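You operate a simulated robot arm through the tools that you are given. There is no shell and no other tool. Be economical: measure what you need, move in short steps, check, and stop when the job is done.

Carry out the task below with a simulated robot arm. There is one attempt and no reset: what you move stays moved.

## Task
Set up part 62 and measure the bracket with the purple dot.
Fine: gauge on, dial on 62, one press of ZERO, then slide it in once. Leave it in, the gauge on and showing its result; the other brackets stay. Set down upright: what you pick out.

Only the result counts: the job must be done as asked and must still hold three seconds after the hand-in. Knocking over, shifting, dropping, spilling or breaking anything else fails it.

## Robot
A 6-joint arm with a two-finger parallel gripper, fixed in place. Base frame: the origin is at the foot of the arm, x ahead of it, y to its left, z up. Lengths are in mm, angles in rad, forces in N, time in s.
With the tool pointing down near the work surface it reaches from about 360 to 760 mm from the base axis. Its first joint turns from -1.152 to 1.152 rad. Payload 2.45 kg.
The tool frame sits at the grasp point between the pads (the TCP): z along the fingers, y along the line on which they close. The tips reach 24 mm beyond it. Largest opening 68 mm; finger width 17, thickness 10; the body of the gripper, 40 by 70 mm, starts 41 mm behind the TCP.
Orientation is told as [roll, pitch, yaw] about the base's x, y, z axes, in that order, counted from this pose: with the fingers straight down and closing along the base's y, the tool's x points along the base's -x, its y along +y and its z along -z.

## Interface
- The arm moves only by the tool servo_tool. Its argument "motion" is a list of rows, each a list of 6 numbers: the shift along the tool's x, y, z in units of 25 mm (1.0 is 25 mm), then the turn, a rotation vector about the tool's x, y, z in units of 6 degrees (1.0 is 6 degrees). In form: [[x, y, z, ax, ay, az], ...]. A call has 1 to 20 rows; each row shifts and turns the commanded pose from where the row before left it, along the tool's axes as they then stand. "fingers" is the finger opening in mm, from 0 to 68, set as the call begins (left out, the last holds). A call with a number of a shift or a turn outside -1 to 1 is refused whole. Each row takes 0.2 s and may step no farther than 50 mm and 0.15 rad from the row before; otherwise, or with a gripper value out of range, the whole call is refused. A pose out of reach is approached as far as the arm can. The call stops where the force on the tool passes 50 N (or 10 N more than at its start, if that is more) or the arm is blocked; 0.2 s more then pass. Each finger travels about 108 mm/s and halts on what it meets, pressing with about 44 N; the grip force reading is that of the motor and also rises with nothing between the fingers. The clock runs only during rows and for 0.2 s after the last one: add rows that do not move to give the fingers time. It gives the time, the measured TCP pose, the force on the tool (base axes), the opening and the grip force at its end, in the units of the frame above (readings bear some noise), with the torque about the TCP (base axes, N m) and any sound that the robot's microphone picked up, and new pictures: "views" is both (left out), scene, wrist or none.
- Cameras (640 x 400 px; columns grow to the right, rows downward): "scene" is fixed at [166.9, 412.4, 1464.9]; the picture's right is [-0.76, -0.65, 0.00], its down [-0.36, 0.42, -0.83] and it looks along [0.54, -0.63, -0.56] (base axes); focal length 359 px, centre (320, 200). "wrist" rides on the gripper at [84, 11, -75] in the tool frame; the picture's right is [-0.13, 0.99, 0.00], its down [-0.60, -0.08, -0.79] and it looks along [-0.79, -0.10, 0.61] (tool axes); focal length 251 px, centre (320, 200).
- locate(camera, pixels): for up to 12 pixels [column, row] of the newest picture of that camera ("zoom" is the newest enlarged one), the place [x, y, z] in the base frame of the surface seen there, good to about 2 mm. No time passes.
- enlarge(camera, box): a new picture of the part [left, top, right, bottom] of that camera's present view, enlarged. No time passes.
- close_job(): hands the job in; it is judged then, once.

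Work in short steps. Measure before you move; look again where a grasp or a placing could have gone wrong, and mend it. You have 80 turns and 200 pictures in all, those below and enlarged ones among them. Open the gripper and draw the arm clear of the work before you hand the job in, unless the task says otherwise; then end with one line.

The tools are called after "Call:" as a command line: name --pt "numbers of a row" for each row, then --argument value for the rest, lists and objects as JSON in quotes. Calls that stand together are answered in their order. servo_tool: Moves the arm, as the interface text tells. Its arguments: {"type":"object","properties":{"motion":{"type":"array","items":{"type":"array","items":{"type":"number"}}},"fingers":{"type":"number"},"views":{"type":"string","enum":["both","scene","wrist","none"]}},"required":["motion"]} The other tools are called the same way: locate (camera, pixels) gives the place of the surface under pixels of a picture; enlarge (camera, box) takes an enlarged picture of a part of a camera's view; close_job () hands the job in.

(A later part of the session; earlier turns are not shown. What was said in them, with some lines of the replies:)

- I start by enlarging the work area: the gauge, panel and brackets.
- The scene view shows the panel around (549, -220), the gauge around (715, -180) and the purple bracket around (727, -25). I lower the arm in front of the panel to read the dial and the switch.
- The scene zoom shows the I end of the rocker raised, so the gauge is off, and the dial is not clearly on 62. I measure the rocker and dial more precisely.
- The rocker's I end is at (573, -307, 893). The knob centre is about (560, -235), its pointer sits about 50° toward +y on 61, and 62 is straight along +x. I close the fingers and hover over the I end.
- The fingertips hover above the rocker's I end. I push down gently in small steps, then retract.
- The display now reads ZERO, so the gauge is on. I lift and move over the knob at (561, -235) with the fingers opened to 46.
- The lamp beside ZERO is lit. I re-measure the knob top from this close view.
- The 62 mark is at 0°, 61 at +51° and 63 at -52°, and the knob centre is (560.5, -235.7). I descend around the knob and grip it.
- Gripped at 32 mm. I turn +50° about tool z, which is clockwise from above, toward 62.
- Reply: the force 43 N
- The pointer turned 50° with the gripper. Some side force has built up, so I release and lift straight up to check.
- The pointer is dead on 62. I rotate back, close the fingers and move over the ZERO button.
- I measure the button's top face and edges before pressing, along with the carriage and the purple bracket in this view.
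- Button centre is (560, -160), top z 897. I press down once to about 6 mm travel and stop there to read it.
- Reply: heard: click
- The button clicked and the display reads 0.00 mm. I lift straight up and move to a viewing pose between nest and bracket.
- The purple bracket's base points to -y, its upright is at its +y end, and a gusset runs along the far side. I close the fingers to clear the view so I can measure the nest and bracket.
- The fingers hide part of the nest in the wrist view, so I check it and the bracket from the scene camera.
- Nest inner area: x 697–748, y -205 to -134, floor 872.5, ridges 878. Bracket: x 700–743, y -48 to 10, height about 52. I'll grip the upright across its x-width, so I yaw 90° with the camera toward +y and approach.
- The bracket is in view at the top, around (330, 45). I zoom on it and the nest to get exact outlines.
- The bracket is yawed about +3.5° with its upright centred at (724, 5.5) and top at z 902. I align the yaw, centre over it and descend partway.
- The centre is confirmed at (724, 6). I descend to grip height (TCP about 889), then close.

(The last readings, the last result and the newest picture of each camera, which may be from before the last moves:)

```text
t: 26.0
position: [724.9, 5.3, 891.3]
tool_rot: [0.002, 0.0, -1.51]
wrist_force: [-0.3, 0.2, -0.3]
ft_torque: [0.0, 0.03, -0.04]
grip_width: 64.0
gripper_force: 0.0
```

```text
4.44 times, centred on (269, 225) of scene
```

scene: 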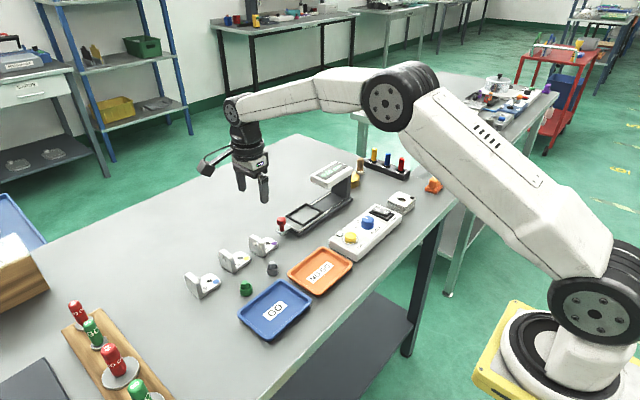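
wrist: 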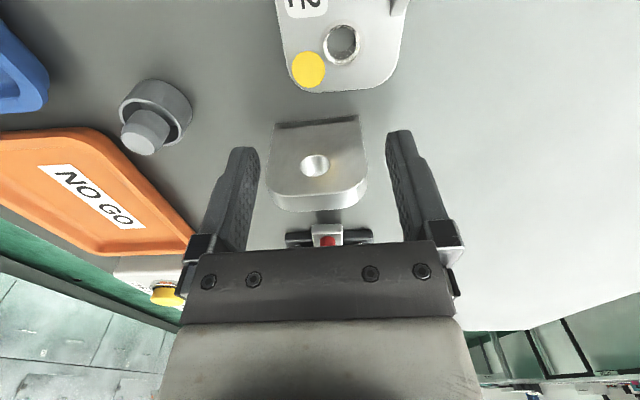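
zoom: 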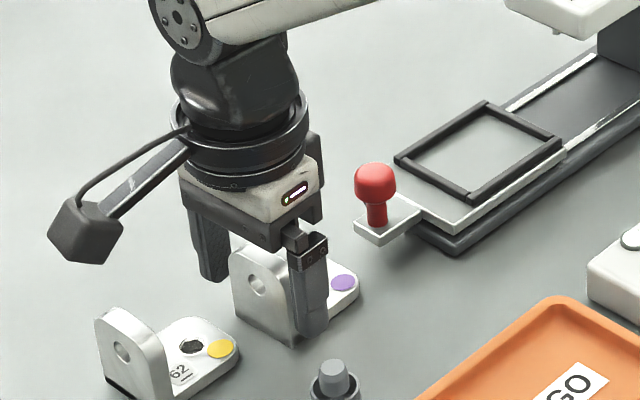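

The fingers straddle the upright. I close on it.

Call:
servo_tool --fingers 38 --pt "0 0 0 0 0 0" --pt "0 0 0 0 0 0" --pt "0 0 0 0 0 0" --views "none"

Call:
servo_tool --pt "0 0 -0.4 0 0 0" --pt "0 0 -0.8 0 0 0" --pt "0 0 -0.8 0 0 0" --pt "0 0 -0.8 0 0 0" --pt "0 0 -0.2 0 0 0.6"

Call:
enlarge --camera "scene" --box '[205, 160, 333, 270]'

```text
t: 26.8
position: [725.4, 6.0, 890.6]
tool_rot: [0.0, 0.002, -1.51]
wrist_force: [-0.2, 0.4, -0.2]
ft_torque: [0.03, -0.02, -0.01]
grip_width: 45.4
gripper_force: 44.2
```

```text
t: 28.0
position: [724.5, 3.8, 967.0]
tool_rot: [0.0, 0.001, -1.575]
wrist_force: [-0.1, -1.2, -1.1]
ft_torque: [0.0, 0.01, 0.04]
grip_width: 45.1
gripper_force: 44.5
```

scene: 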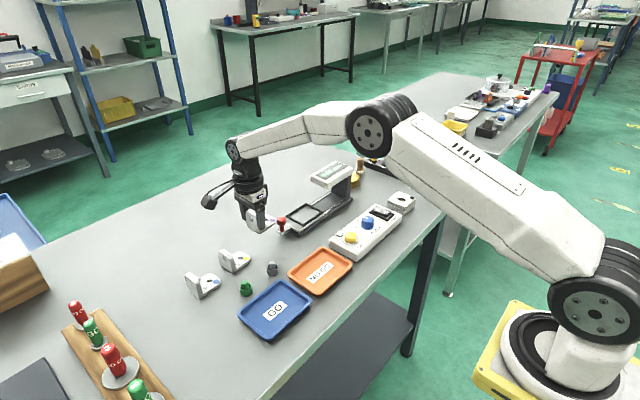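
wrist: 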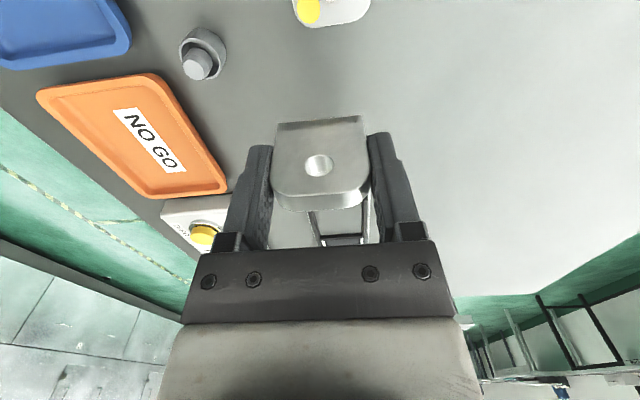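

```text
3.64 times, centred on (269, 215) of scene
```

zoom: 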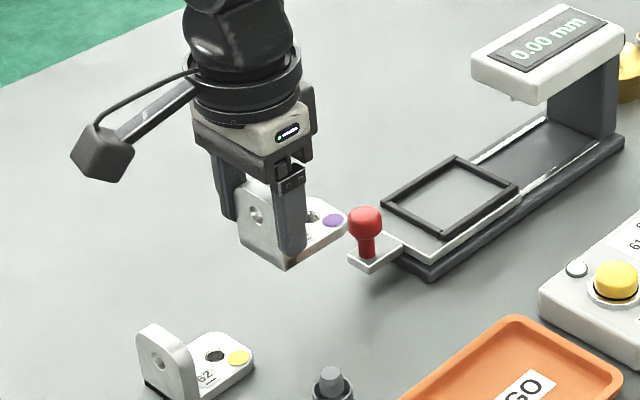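

The bracket is lifted level, width 45 mm. I raise it a little, carry it above the nest (TCP y about -144) and look.

Call:
servo_tool --pt "0 0 -0.6 0 0 0" --pt "-0.75 0 0 0 0 0" --pt "-0.75 0 0 0 0 0" --pt "-0.75 0 0 0 0 0" --pt "-0.75 0 0 0 0 0" --pt "-0.75 -0.05 0 0 0 0" --pt "-0.75 0 0 0 0 0" --pt "-0.75 0 0 0 0 0" --pt "-0.7 0 0 0 0 0" --pt "0 0 0 0 0 0" --views "wrist"

Call:
enlarge --camera "scene" --box '[255, 150, 367, 250]'

```text
t: 30.2
position: [722.1, -143.2, 981.3]
tool_rot: [0.0, 0.0, -1.571]
wrist_force: [0.3, 0.3, -1.4]
ft_torque: [-0.01, -0.01, 0.0]
grip_width: 45.2
gripper_force: 44.5
```

wrist: 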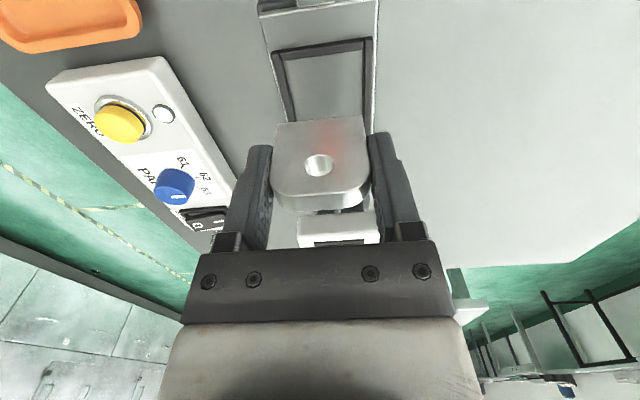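

```text
4.00 times, centred on (311, 200) of scene
```

zoom: 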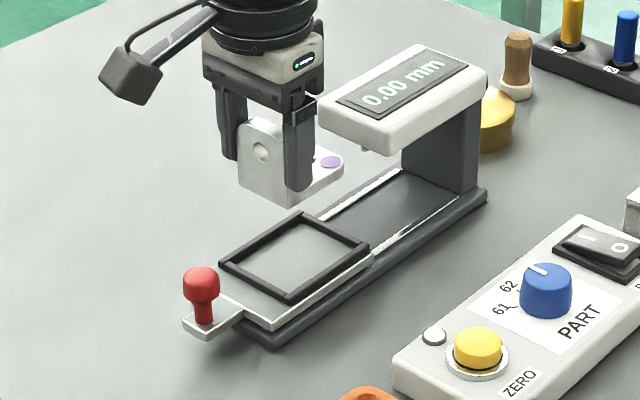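

I measure the nest ridges and the held bracket in this view to align x.

Call:
locate --camera "wrist" --pixels '[[281, 70], [275, 70], [364, 60], [369, 60], [320, 47], [320, 54], [276, 150], [365, 150], [318, 135], [318, 200]]'

Call:
enlarge --camera "wrist" --box '[250, 0, 394, 90]'

```text
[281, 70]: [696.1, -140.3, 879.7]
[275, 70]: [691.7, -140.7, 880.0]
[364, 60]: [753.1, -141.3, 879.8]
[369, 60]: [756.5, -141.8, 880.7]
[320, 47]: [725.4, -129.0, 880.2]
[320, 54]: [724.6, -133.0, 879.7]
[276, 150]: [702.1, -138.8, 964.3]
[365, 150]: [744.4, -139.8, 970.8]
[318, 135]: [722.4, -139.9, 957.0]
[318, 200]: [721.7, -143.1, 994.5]
```

```text
4.44 times, centred on (322, 45) of wrist
```

zoom: 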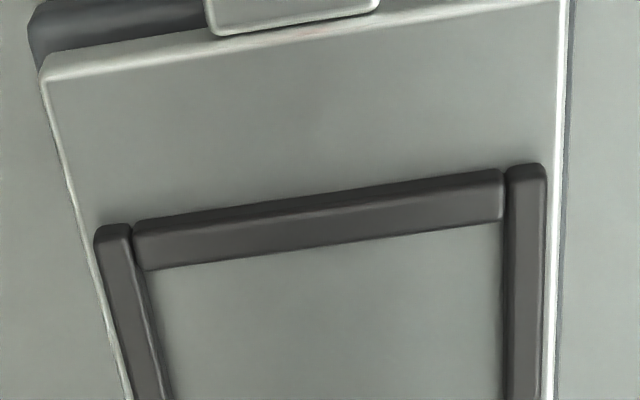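

Call:
locate --camera "zoom" --pixels '[[98, 240], [131, 240], [136, 235], [501, 190], [507, 185], [543, 185], [508, 350], [540, 350], [110, 330], [148, 330], [60, 200], [562, 100]]'

```text
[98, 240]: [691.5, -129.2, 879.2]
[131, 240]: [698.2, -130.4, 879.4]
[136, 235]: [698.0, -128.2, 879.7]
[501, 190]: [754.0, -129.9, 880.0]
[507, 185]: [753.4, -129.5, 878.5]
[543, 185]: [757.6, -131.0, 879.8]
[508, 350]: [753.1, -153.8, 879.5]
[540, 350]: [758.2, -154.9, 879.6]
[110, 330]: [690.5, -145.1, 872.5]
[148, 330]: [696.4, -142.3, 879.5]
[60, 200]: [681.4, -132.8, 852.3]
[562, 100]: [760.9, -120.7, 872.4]
```

Inner ridges are at about x 697.5 and 752.5, so the nest centre is about 724.5. I shift +1.2 mm in x and descend to just above the ridges.

Call:
servo_tool --pt "0 0.05 0.7 0 0 0" --pt "0 0 0.7 0 0 0" --pt "0 0 0.7 0 0 0" --pt "0 0 0 0 0 0" --views "wrist"

Call:
enlarge --camera "wrist" --box '[240, 50, 400, 200]'

Call:
enlarge --camera "scene" --box '[265, 165, 345, 235]'

```text
t: 31.2
position: [724.5, -143.6, 927.8]
tool_rot: [0.001, 0.0, -1.573]
wrist_force: [-0.1, 0.0, -1.1]
ft_torque: [0.0, 0.0, -0.01]
grip_width: 45.5
gripper_force: 43.5
```

wrist: 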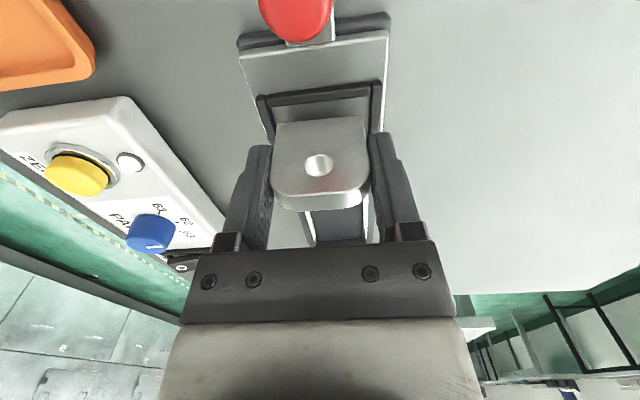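

```text
2.67 times, centred on (320, 125) of wrist
```

zoom: 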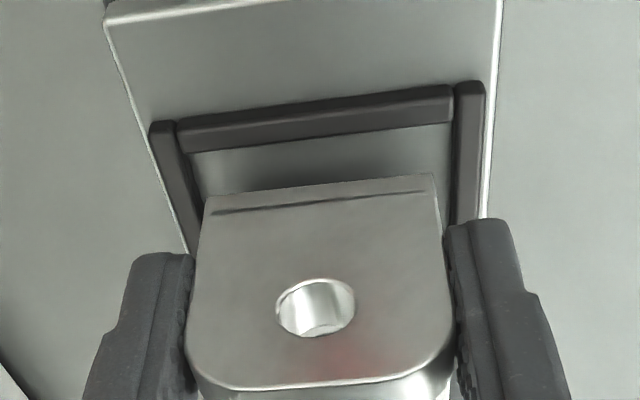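

```text
5.71 times, centred on (305, 200) of scene
```

zoom: 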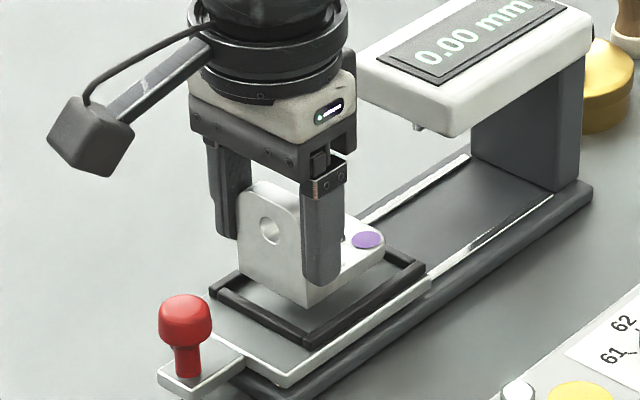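

The x alignment looks centred. I check the y clearances: back edge, front edge and far ridge.

Call:
locate --camera "zoom" --pixels '[[384, 240], [340, 290], [300, 303], [303, 318], [240, 275], [408, 262], [382, 272], [335, 302]]'

Call:
locate --camera "wrist" --pixels '[[318, 102], [318, 122], [280, 128], [364, 117], [273, 118], [370, 112], [315, 150]]'

```text
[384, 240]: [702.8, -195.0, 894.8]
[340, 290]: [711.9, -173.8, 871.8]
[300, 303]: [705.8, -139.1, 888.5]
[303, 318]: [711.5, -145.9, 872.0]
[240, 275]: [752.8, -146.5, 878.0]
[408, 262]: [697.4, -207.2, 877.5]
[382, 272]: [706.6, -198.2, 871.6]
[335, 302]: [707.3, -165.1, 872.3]
```

```text
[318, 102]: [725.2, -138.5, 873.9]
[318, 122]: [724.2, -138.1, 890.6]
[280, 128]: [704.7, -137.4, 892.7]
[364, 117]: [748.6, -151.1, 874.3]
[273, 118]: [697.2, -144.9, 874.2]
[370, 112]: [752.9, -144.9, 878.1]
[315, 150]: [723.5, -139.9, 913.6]
```

Bracket y runs -197 to -138.5 inside the nest's -205 to -134, and x 702–747 inside 697–752. I lower gently to contact.

Call:
servo_tool --pt "-0.06 0 0.3 0 0 0" --pt "0 0 0.1 0 0 0" --pt "0 0 0.06 0 0 0" --pt "0 0 0.05 0 0 0" --pt "0 0 0 0 0 0" --views "wrist"

Call:
enlarge --camera "scene" --box '[265, 165, 345, 235]'

```text
t: 32.4
position: [725.0, -142.9, 915.8]
tool_rot: [0.001, -0.001, -1.573]
wrist_force: [-0.2, 0.2, -1.0]
ft_torque: [0.04, 0.0, -0.01]
grip_width: 45.6
gripper_force: 44.0
```

wrist: 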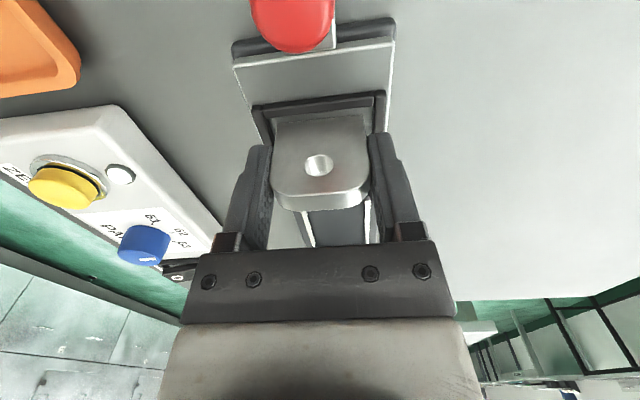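

```text
5.71 times, centred on (305, 200) of scene
```

zoom: 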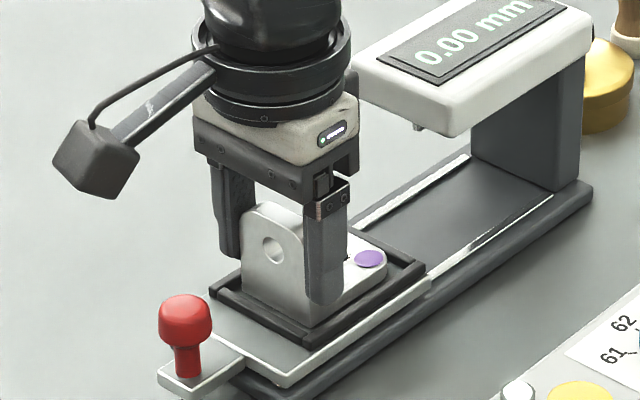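

No contact yet, so I continue in 1 mm steps until the force shows seating.

Call:
servo_tool --pt "0 0 0.05 0 0 0" --pt "0 0 0.04 0 0 0" --pt "0 0 0 0 0 0" --views "none"

```text
t: 33.2
position: [722.9, -144.8, 913.4]
tool_rot: [0.001, 0.001, -1.573]
wrist_force: [-1.0, 0.4, 3.1]
ft_torque: [0.0, 0.05, -0.02]
grip_width: 45.3
gripper_force: 44.1
```

The z force reversed, so the bracket is seated. I open to 60 and lift clear.

Call:
servo_tool --fingers 60 --pt "0 0 0 0 0 0" --pt "0 0 0 0 0 0" --views "none"

Call:
servo_tool --pt "0 0 -0.4 0 0 0" --pt "0 0 -0.8 0 0 0" --pt "0 0 -0.8 0 0 0" --pt "0 0 -0.8 0 0 0" --pt "0.9 0 0 0 0 0" --pt "0.9 0 0 0 0 0" --views "wrist"

Call:
enlarge --camera "scene" --box '[265, 165, 345, 235]'

```text
t: 33.8
position: [724.1, -143.3, 913.2]
tool_rot: [0.0, 0.0, -1.571]
wrist_force: [0.8, -0.4, -0.4]
ft_torque: [-0.02, -0.01, 0.02]
grip_width: 60.1
gripper_force: 0.1
```

```text
t: 35.2
position: [723.5, -101.1, 983.4]
tool_rot: [0.0, 0.0, -1.574]
wrist_force: [0.8, 0.3, -0.1]
ft_torque: [-0.01, -0.01, -0.03]
grip_width: 60.1
gripper_force: 0.1
```

wrist: 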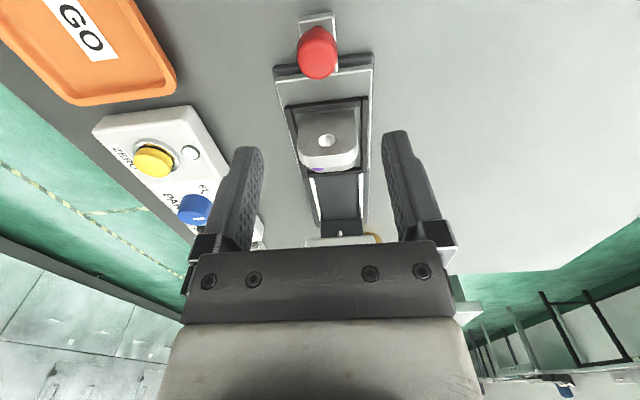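

```text
5.71 times, centred on (305, 200) of scene
```

zoom: 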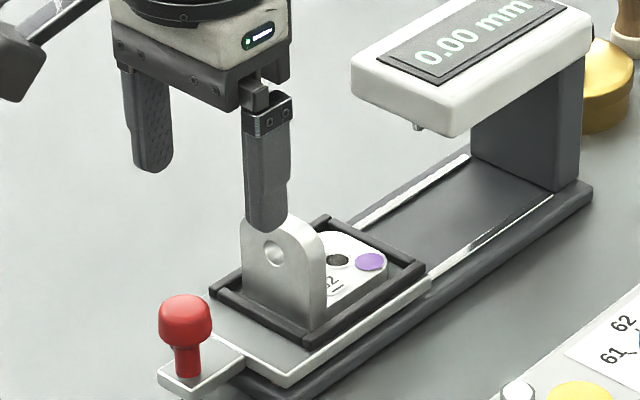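

The bracket sits upright, fully within the nest. I measure the red knob for the push.

Call:
locate --camera "wrist" --pixels '[[318, 65], [299, 55], [338, 50], [318, 30], [318, 78], [318, 18], [338, 230], [326, 140]]'

Call:
locate --camera "scene" --pixels '[[281, 219], [281, 223], [278, 222], [285, 222], [282, 231], [317, 181], [320, 186]]'

```text
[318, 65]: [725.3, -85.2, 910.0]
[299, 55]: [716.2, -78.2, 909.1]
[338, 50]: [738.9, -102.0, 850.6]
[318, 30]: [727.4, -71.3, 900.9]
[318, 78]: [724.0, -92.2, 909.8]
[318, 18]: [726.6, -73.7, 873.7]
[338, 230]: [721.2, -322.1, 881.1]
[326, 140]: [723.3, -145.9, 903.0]
```

```text
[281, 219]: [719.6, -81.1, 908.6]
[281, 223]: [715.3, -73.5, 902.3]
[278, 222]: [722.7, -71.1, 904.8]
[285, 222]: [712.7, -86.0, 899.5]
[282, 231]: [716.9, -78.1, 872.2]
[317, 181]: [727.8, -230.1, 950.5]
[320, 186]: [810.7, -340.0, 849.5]
```

The knob is centred at (722, -82), top z 909. I close the fingers, move to y about -52 and descend behind the knob.

Call:
servo_tool --fingers 0 --pt "1 0 0 0 0 0" --pt "1 0 0 0 0 0" --pt "0 0 0 0 0 0" --pt "0 0 0.95 0 0 0" --pt "0 0 0.95 0 0 0" --pt "0 0 0.9 0 0 0" --pt "0 0 0 0 0 0" --views "wrist"

Call:
enlarge --camera "scene" --box '[255, 165, 345, 240]'

```text
t: 36.8
position: [724.7, -49.8, 911.5]
tool_rot: [0.001, 0.0, -1.572]
wrist_force: [0.3, 0.2, -0.1]
ft_torque: [0.01, 0.02, -0.01]
grip_width: 0.2
gripper_force: 23.2
```

wrist: 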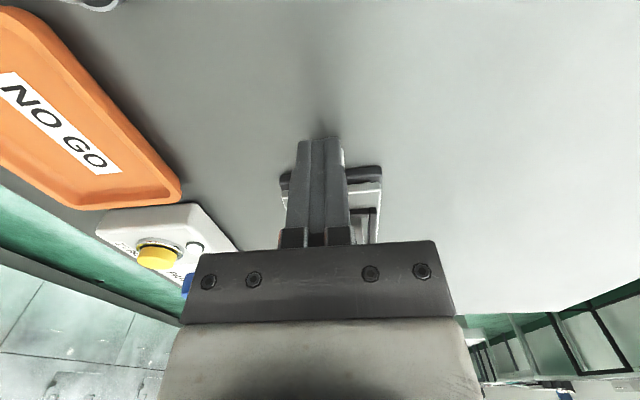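

```text
5.33 times, centred on (300, 202) of scene
```

zoom: 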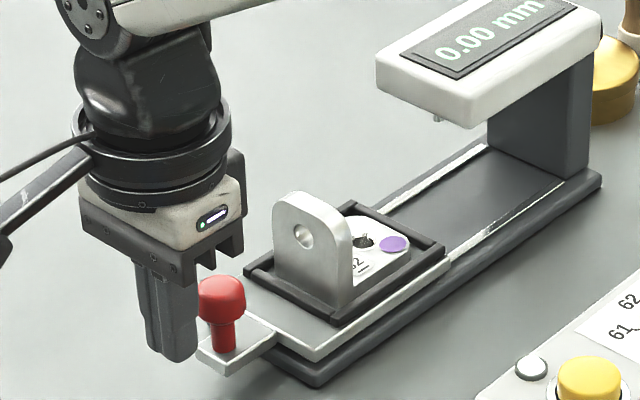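

The fingers are behind the knob. I push slowly toward -y, first part of the stroke.

Call:
servo_tool --pt "-0.2 -0.06 0 0 0 0" --pt "-0.2 0 0 0 0 0" --pt "-0.25 0 0 0 0 0" --pt "-0.25 0 0 0 0 0" --pt "-0.25 0 0 0 0 0" --pt "-0.25 0 0 0 0 0" --pt "-0.25 0 0 0 0 0" --views "none"

Call:
enlarge --camera "scene" --box '[255, 155, 345, 240]'

```text
t: 38.4
position: [723.3, -89.9, 913.6]
tool_rot: [-0.001, -0.002, -1.573]
wrist_force: [0.2, 0.8, 0.4]
ft_torque: [0.02, 0.03, 0.01]
grip_width: 0.0
gripper_force: 23.6
```

```text
4.71 times, centred on (300, 198) of scene
```

zoom: 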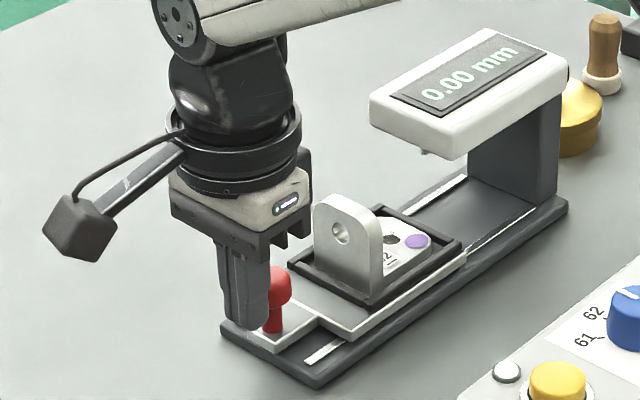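

The carriage slides smoothly. I continue in the same direction.

Call:
servo_tool --pt "-0.25 0 0 0 0 0" --pt "-0.25 0 0 0 0 0" --pt "-0.25 0 0 0 0 0" --pt "-0.25 0 0 0 0 0" --views "none"

Call:
enlarge --camera "scene" --box '[265, 145, 355, 230]'

```text
t: 39.4
position: [721.7, -113.7, 914.1]
tool_rot: [0.0, 0.0, -1.574]
wrist_force: [0.7, -0.1, -0.5]
ft_torque: [0.01, 0.0, 0.0]
grip_width: 0.0
gripper_force: 23.5
```

```text
4.71 times, centred on (310, 188) of scene
```

zoom: 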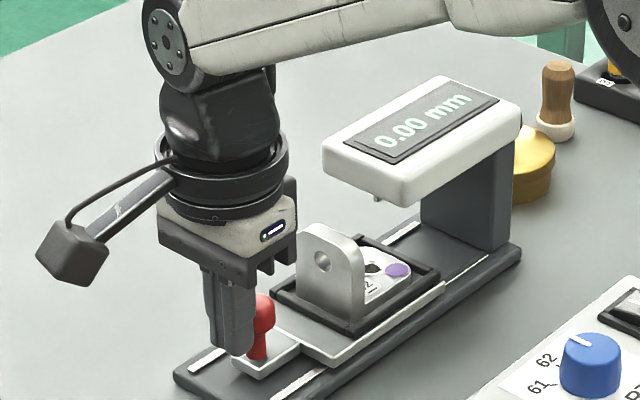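

Still clear of the head. I continue pushing.

Call:
servo_tool --pt "-0.25 0 0 0 0 0" --pt "-0.25 0 0 0 0 0" --pt "-0.25 0 0 0 0 0" --pt "-0.2 0 0 0 0 0" --views "none"

Call:
enlarge --camera "scene" --box '[265, 145, 355, 230]'

```text
t: 40.4
position: [721.7, -138.8, 914.0]
tool_rot: [0.001, 0.0, -1.575]
wrist_force: [0.2, 1.6, -0.7]
ft_torque: [0.01, 0.02, -0.03]
grip_width: 0.0
gripper_force: 23.9
```

```text
4.71 times, centred on (310, 188) of scene
```

zoom: 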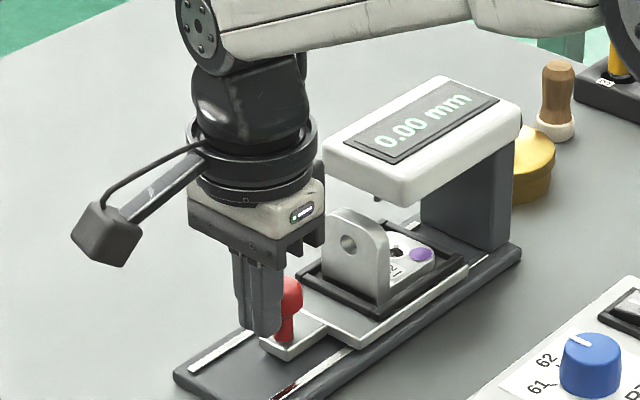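

Before the upright gets near the head I check the probe and head-underside heights.

Call:
locate --camera "zoom" --pixels '[[376, 199], [350, 210], [345, 183], [385, 195], [400, 195], [420, 254], [375, 235], [285, 392], [450, 262], [505, 245]]'

Call:
enlarge --camera "scene" --box '[318, 170, 358, 210]'

```text
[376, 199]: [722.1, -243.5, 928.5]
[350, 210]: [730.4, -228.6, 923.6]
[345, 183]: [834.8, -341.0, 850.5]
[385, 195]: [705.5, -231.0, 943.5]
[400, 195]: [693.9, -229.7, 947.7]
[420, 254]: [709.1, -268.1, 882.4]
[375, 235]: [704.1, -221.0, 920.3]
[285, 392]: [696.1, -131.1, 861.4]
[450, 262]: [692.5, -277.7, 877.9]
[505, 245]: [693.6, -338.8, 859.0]
```

```text
10.00 times, centred on (338, 190) of scene
```

zoom: 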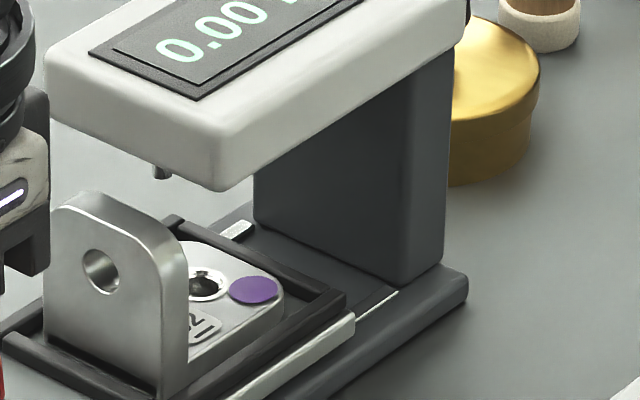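

The probe tip at z 928 clears the upright's top at 924. I continue slowly to the end stop.

Call:
servo_tool --pt "-0.2 0 0 0 0 0" --pt "-0.2 0 0 0 0 0" --pt "-0.2 0 0 0 0 0" --views "none"

Call:
enlarge --camera "scene" --box '[275, 145, 365, 230]'

```text
t: 41.2
position: [722.7, -153.5, 913.9]
tool_rot: [0.0, 0.001, -1.575]
wrist_force: [0.2, 1.1, -0.6]
ft_torque: [0.02, -0.03, 0.02]
grip_width: 0.0
gripper_force: 23.7
```

```text
4.71 times, centred on (320, 188) of scene
```

zoom: 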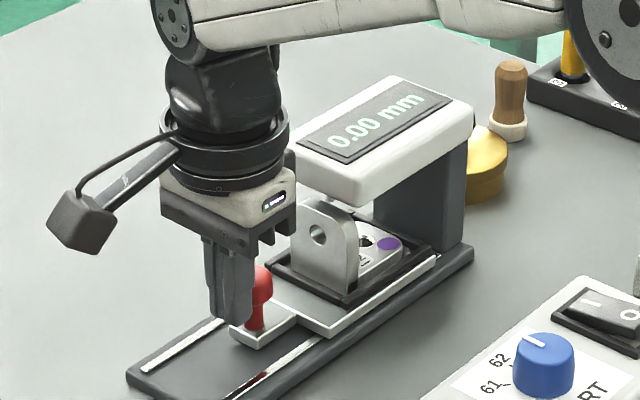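

Call:
servo_tool --pt "-0.15 0 0 0 0 0" --pt "-0.15 0 0 0 0 0" --pt "-0.15 0 0 0 0 0" --views "none"

Call:
enlarge --camera "scene" --box '[275, 145, 365, 230]'

```text
t: 42.0
position: [723.5, -162.2, 913.0]
tool_rot: [0.001, 0.002, -1.571]
wrist_force: [-3.9, 22.2, 6.3]
ft_torque: [0.05, 0.15, -0.02]
grip_width: 0.1
gripper_force: 23.2
```

```text
4.71 times, centred on (320, 188) of scene
```

zoom: 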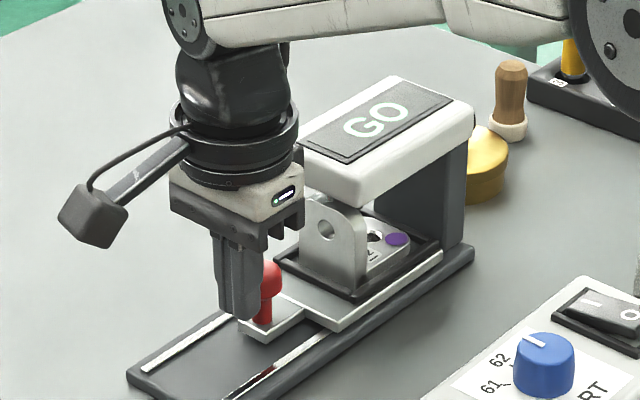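

The display shows GO and the force of 22 N marks the end stop. I back away in +y and lift clear.

Call:
servo_tool --pt "0.3 0 0 0 0 0" --pt "0.8 0 0 0 0 0" --pt "0.3 0 -0.8 0 0 0" --pt "0 0 -1 0 0 0" --pt "0 0 -1 0 0 0" --pt "0 0 -1 0 0 0" --pt "1 -0.5 -1 0 0 0" --pt "1 -0.5 0 0 0 0" --pt "1 -0.5 0 0 0 0" --views "none"

Call:
servo_tool --fingers 60 --pt "0 0 0 0 0 0" --pt "0 0 0 0 0 0" --pt "0 0 0 0 0 0" --views "scene"

Call:
enlarge --camera "scene" --box '[270, 145, 420, 250]'

```text
t: 44.0
position: [684.6, -55.1, 1033.2]
tool_rot: [0.0, 0.001, -1.574]
wrist_force: [-0.1, -0.8, -1.3]
ft_torque: [-0.01, 0.02, 0.01]
grip_width: 0.0
gripper_force: 23.7
```

```text
t: 44.8
position: [685.0, -55.7, 1033.5]
tool_rot: [-0.001, 0.0, -1.573]
wrist_force: [0.9, 1.4, 0.1]
ft_torque: [-0.03, 0.0, 0.01]
grip_width: 60.1
gripper_force: 0.0
```

scene: 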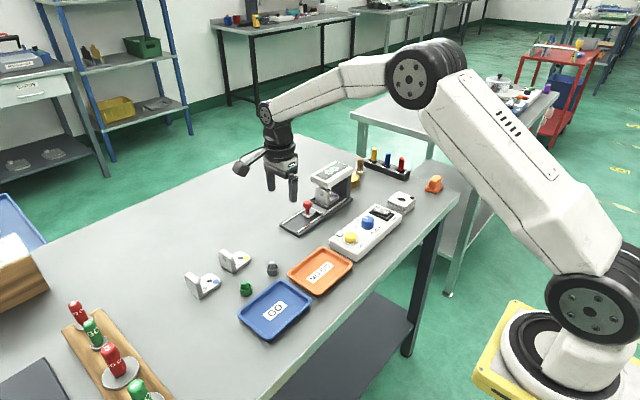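

```text
3.81 times, centred on (345, 198) of scene
```

zoom: 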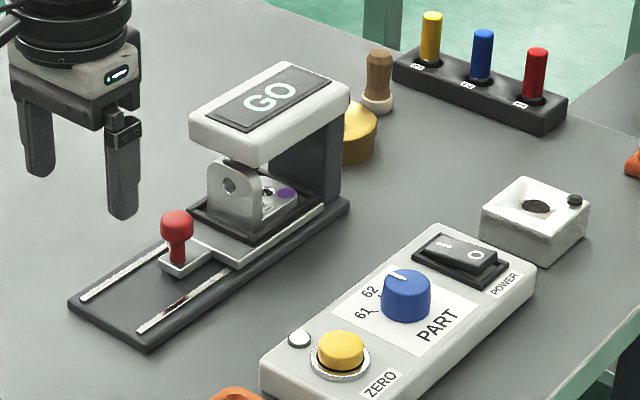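

The gauge is on and shows GO, the dial is on 62, the carriage is in, and the other brackets have not moved. The arm is clear and the gripper open, so I hand in.

Call:
close_job

```text
The job is handed in.
```

Job handed in: the gauge is on with the dial at 62, I pressed ZERO once, and the purple-dot bracket sits upright in the nest, slid in once; the display reads GO.
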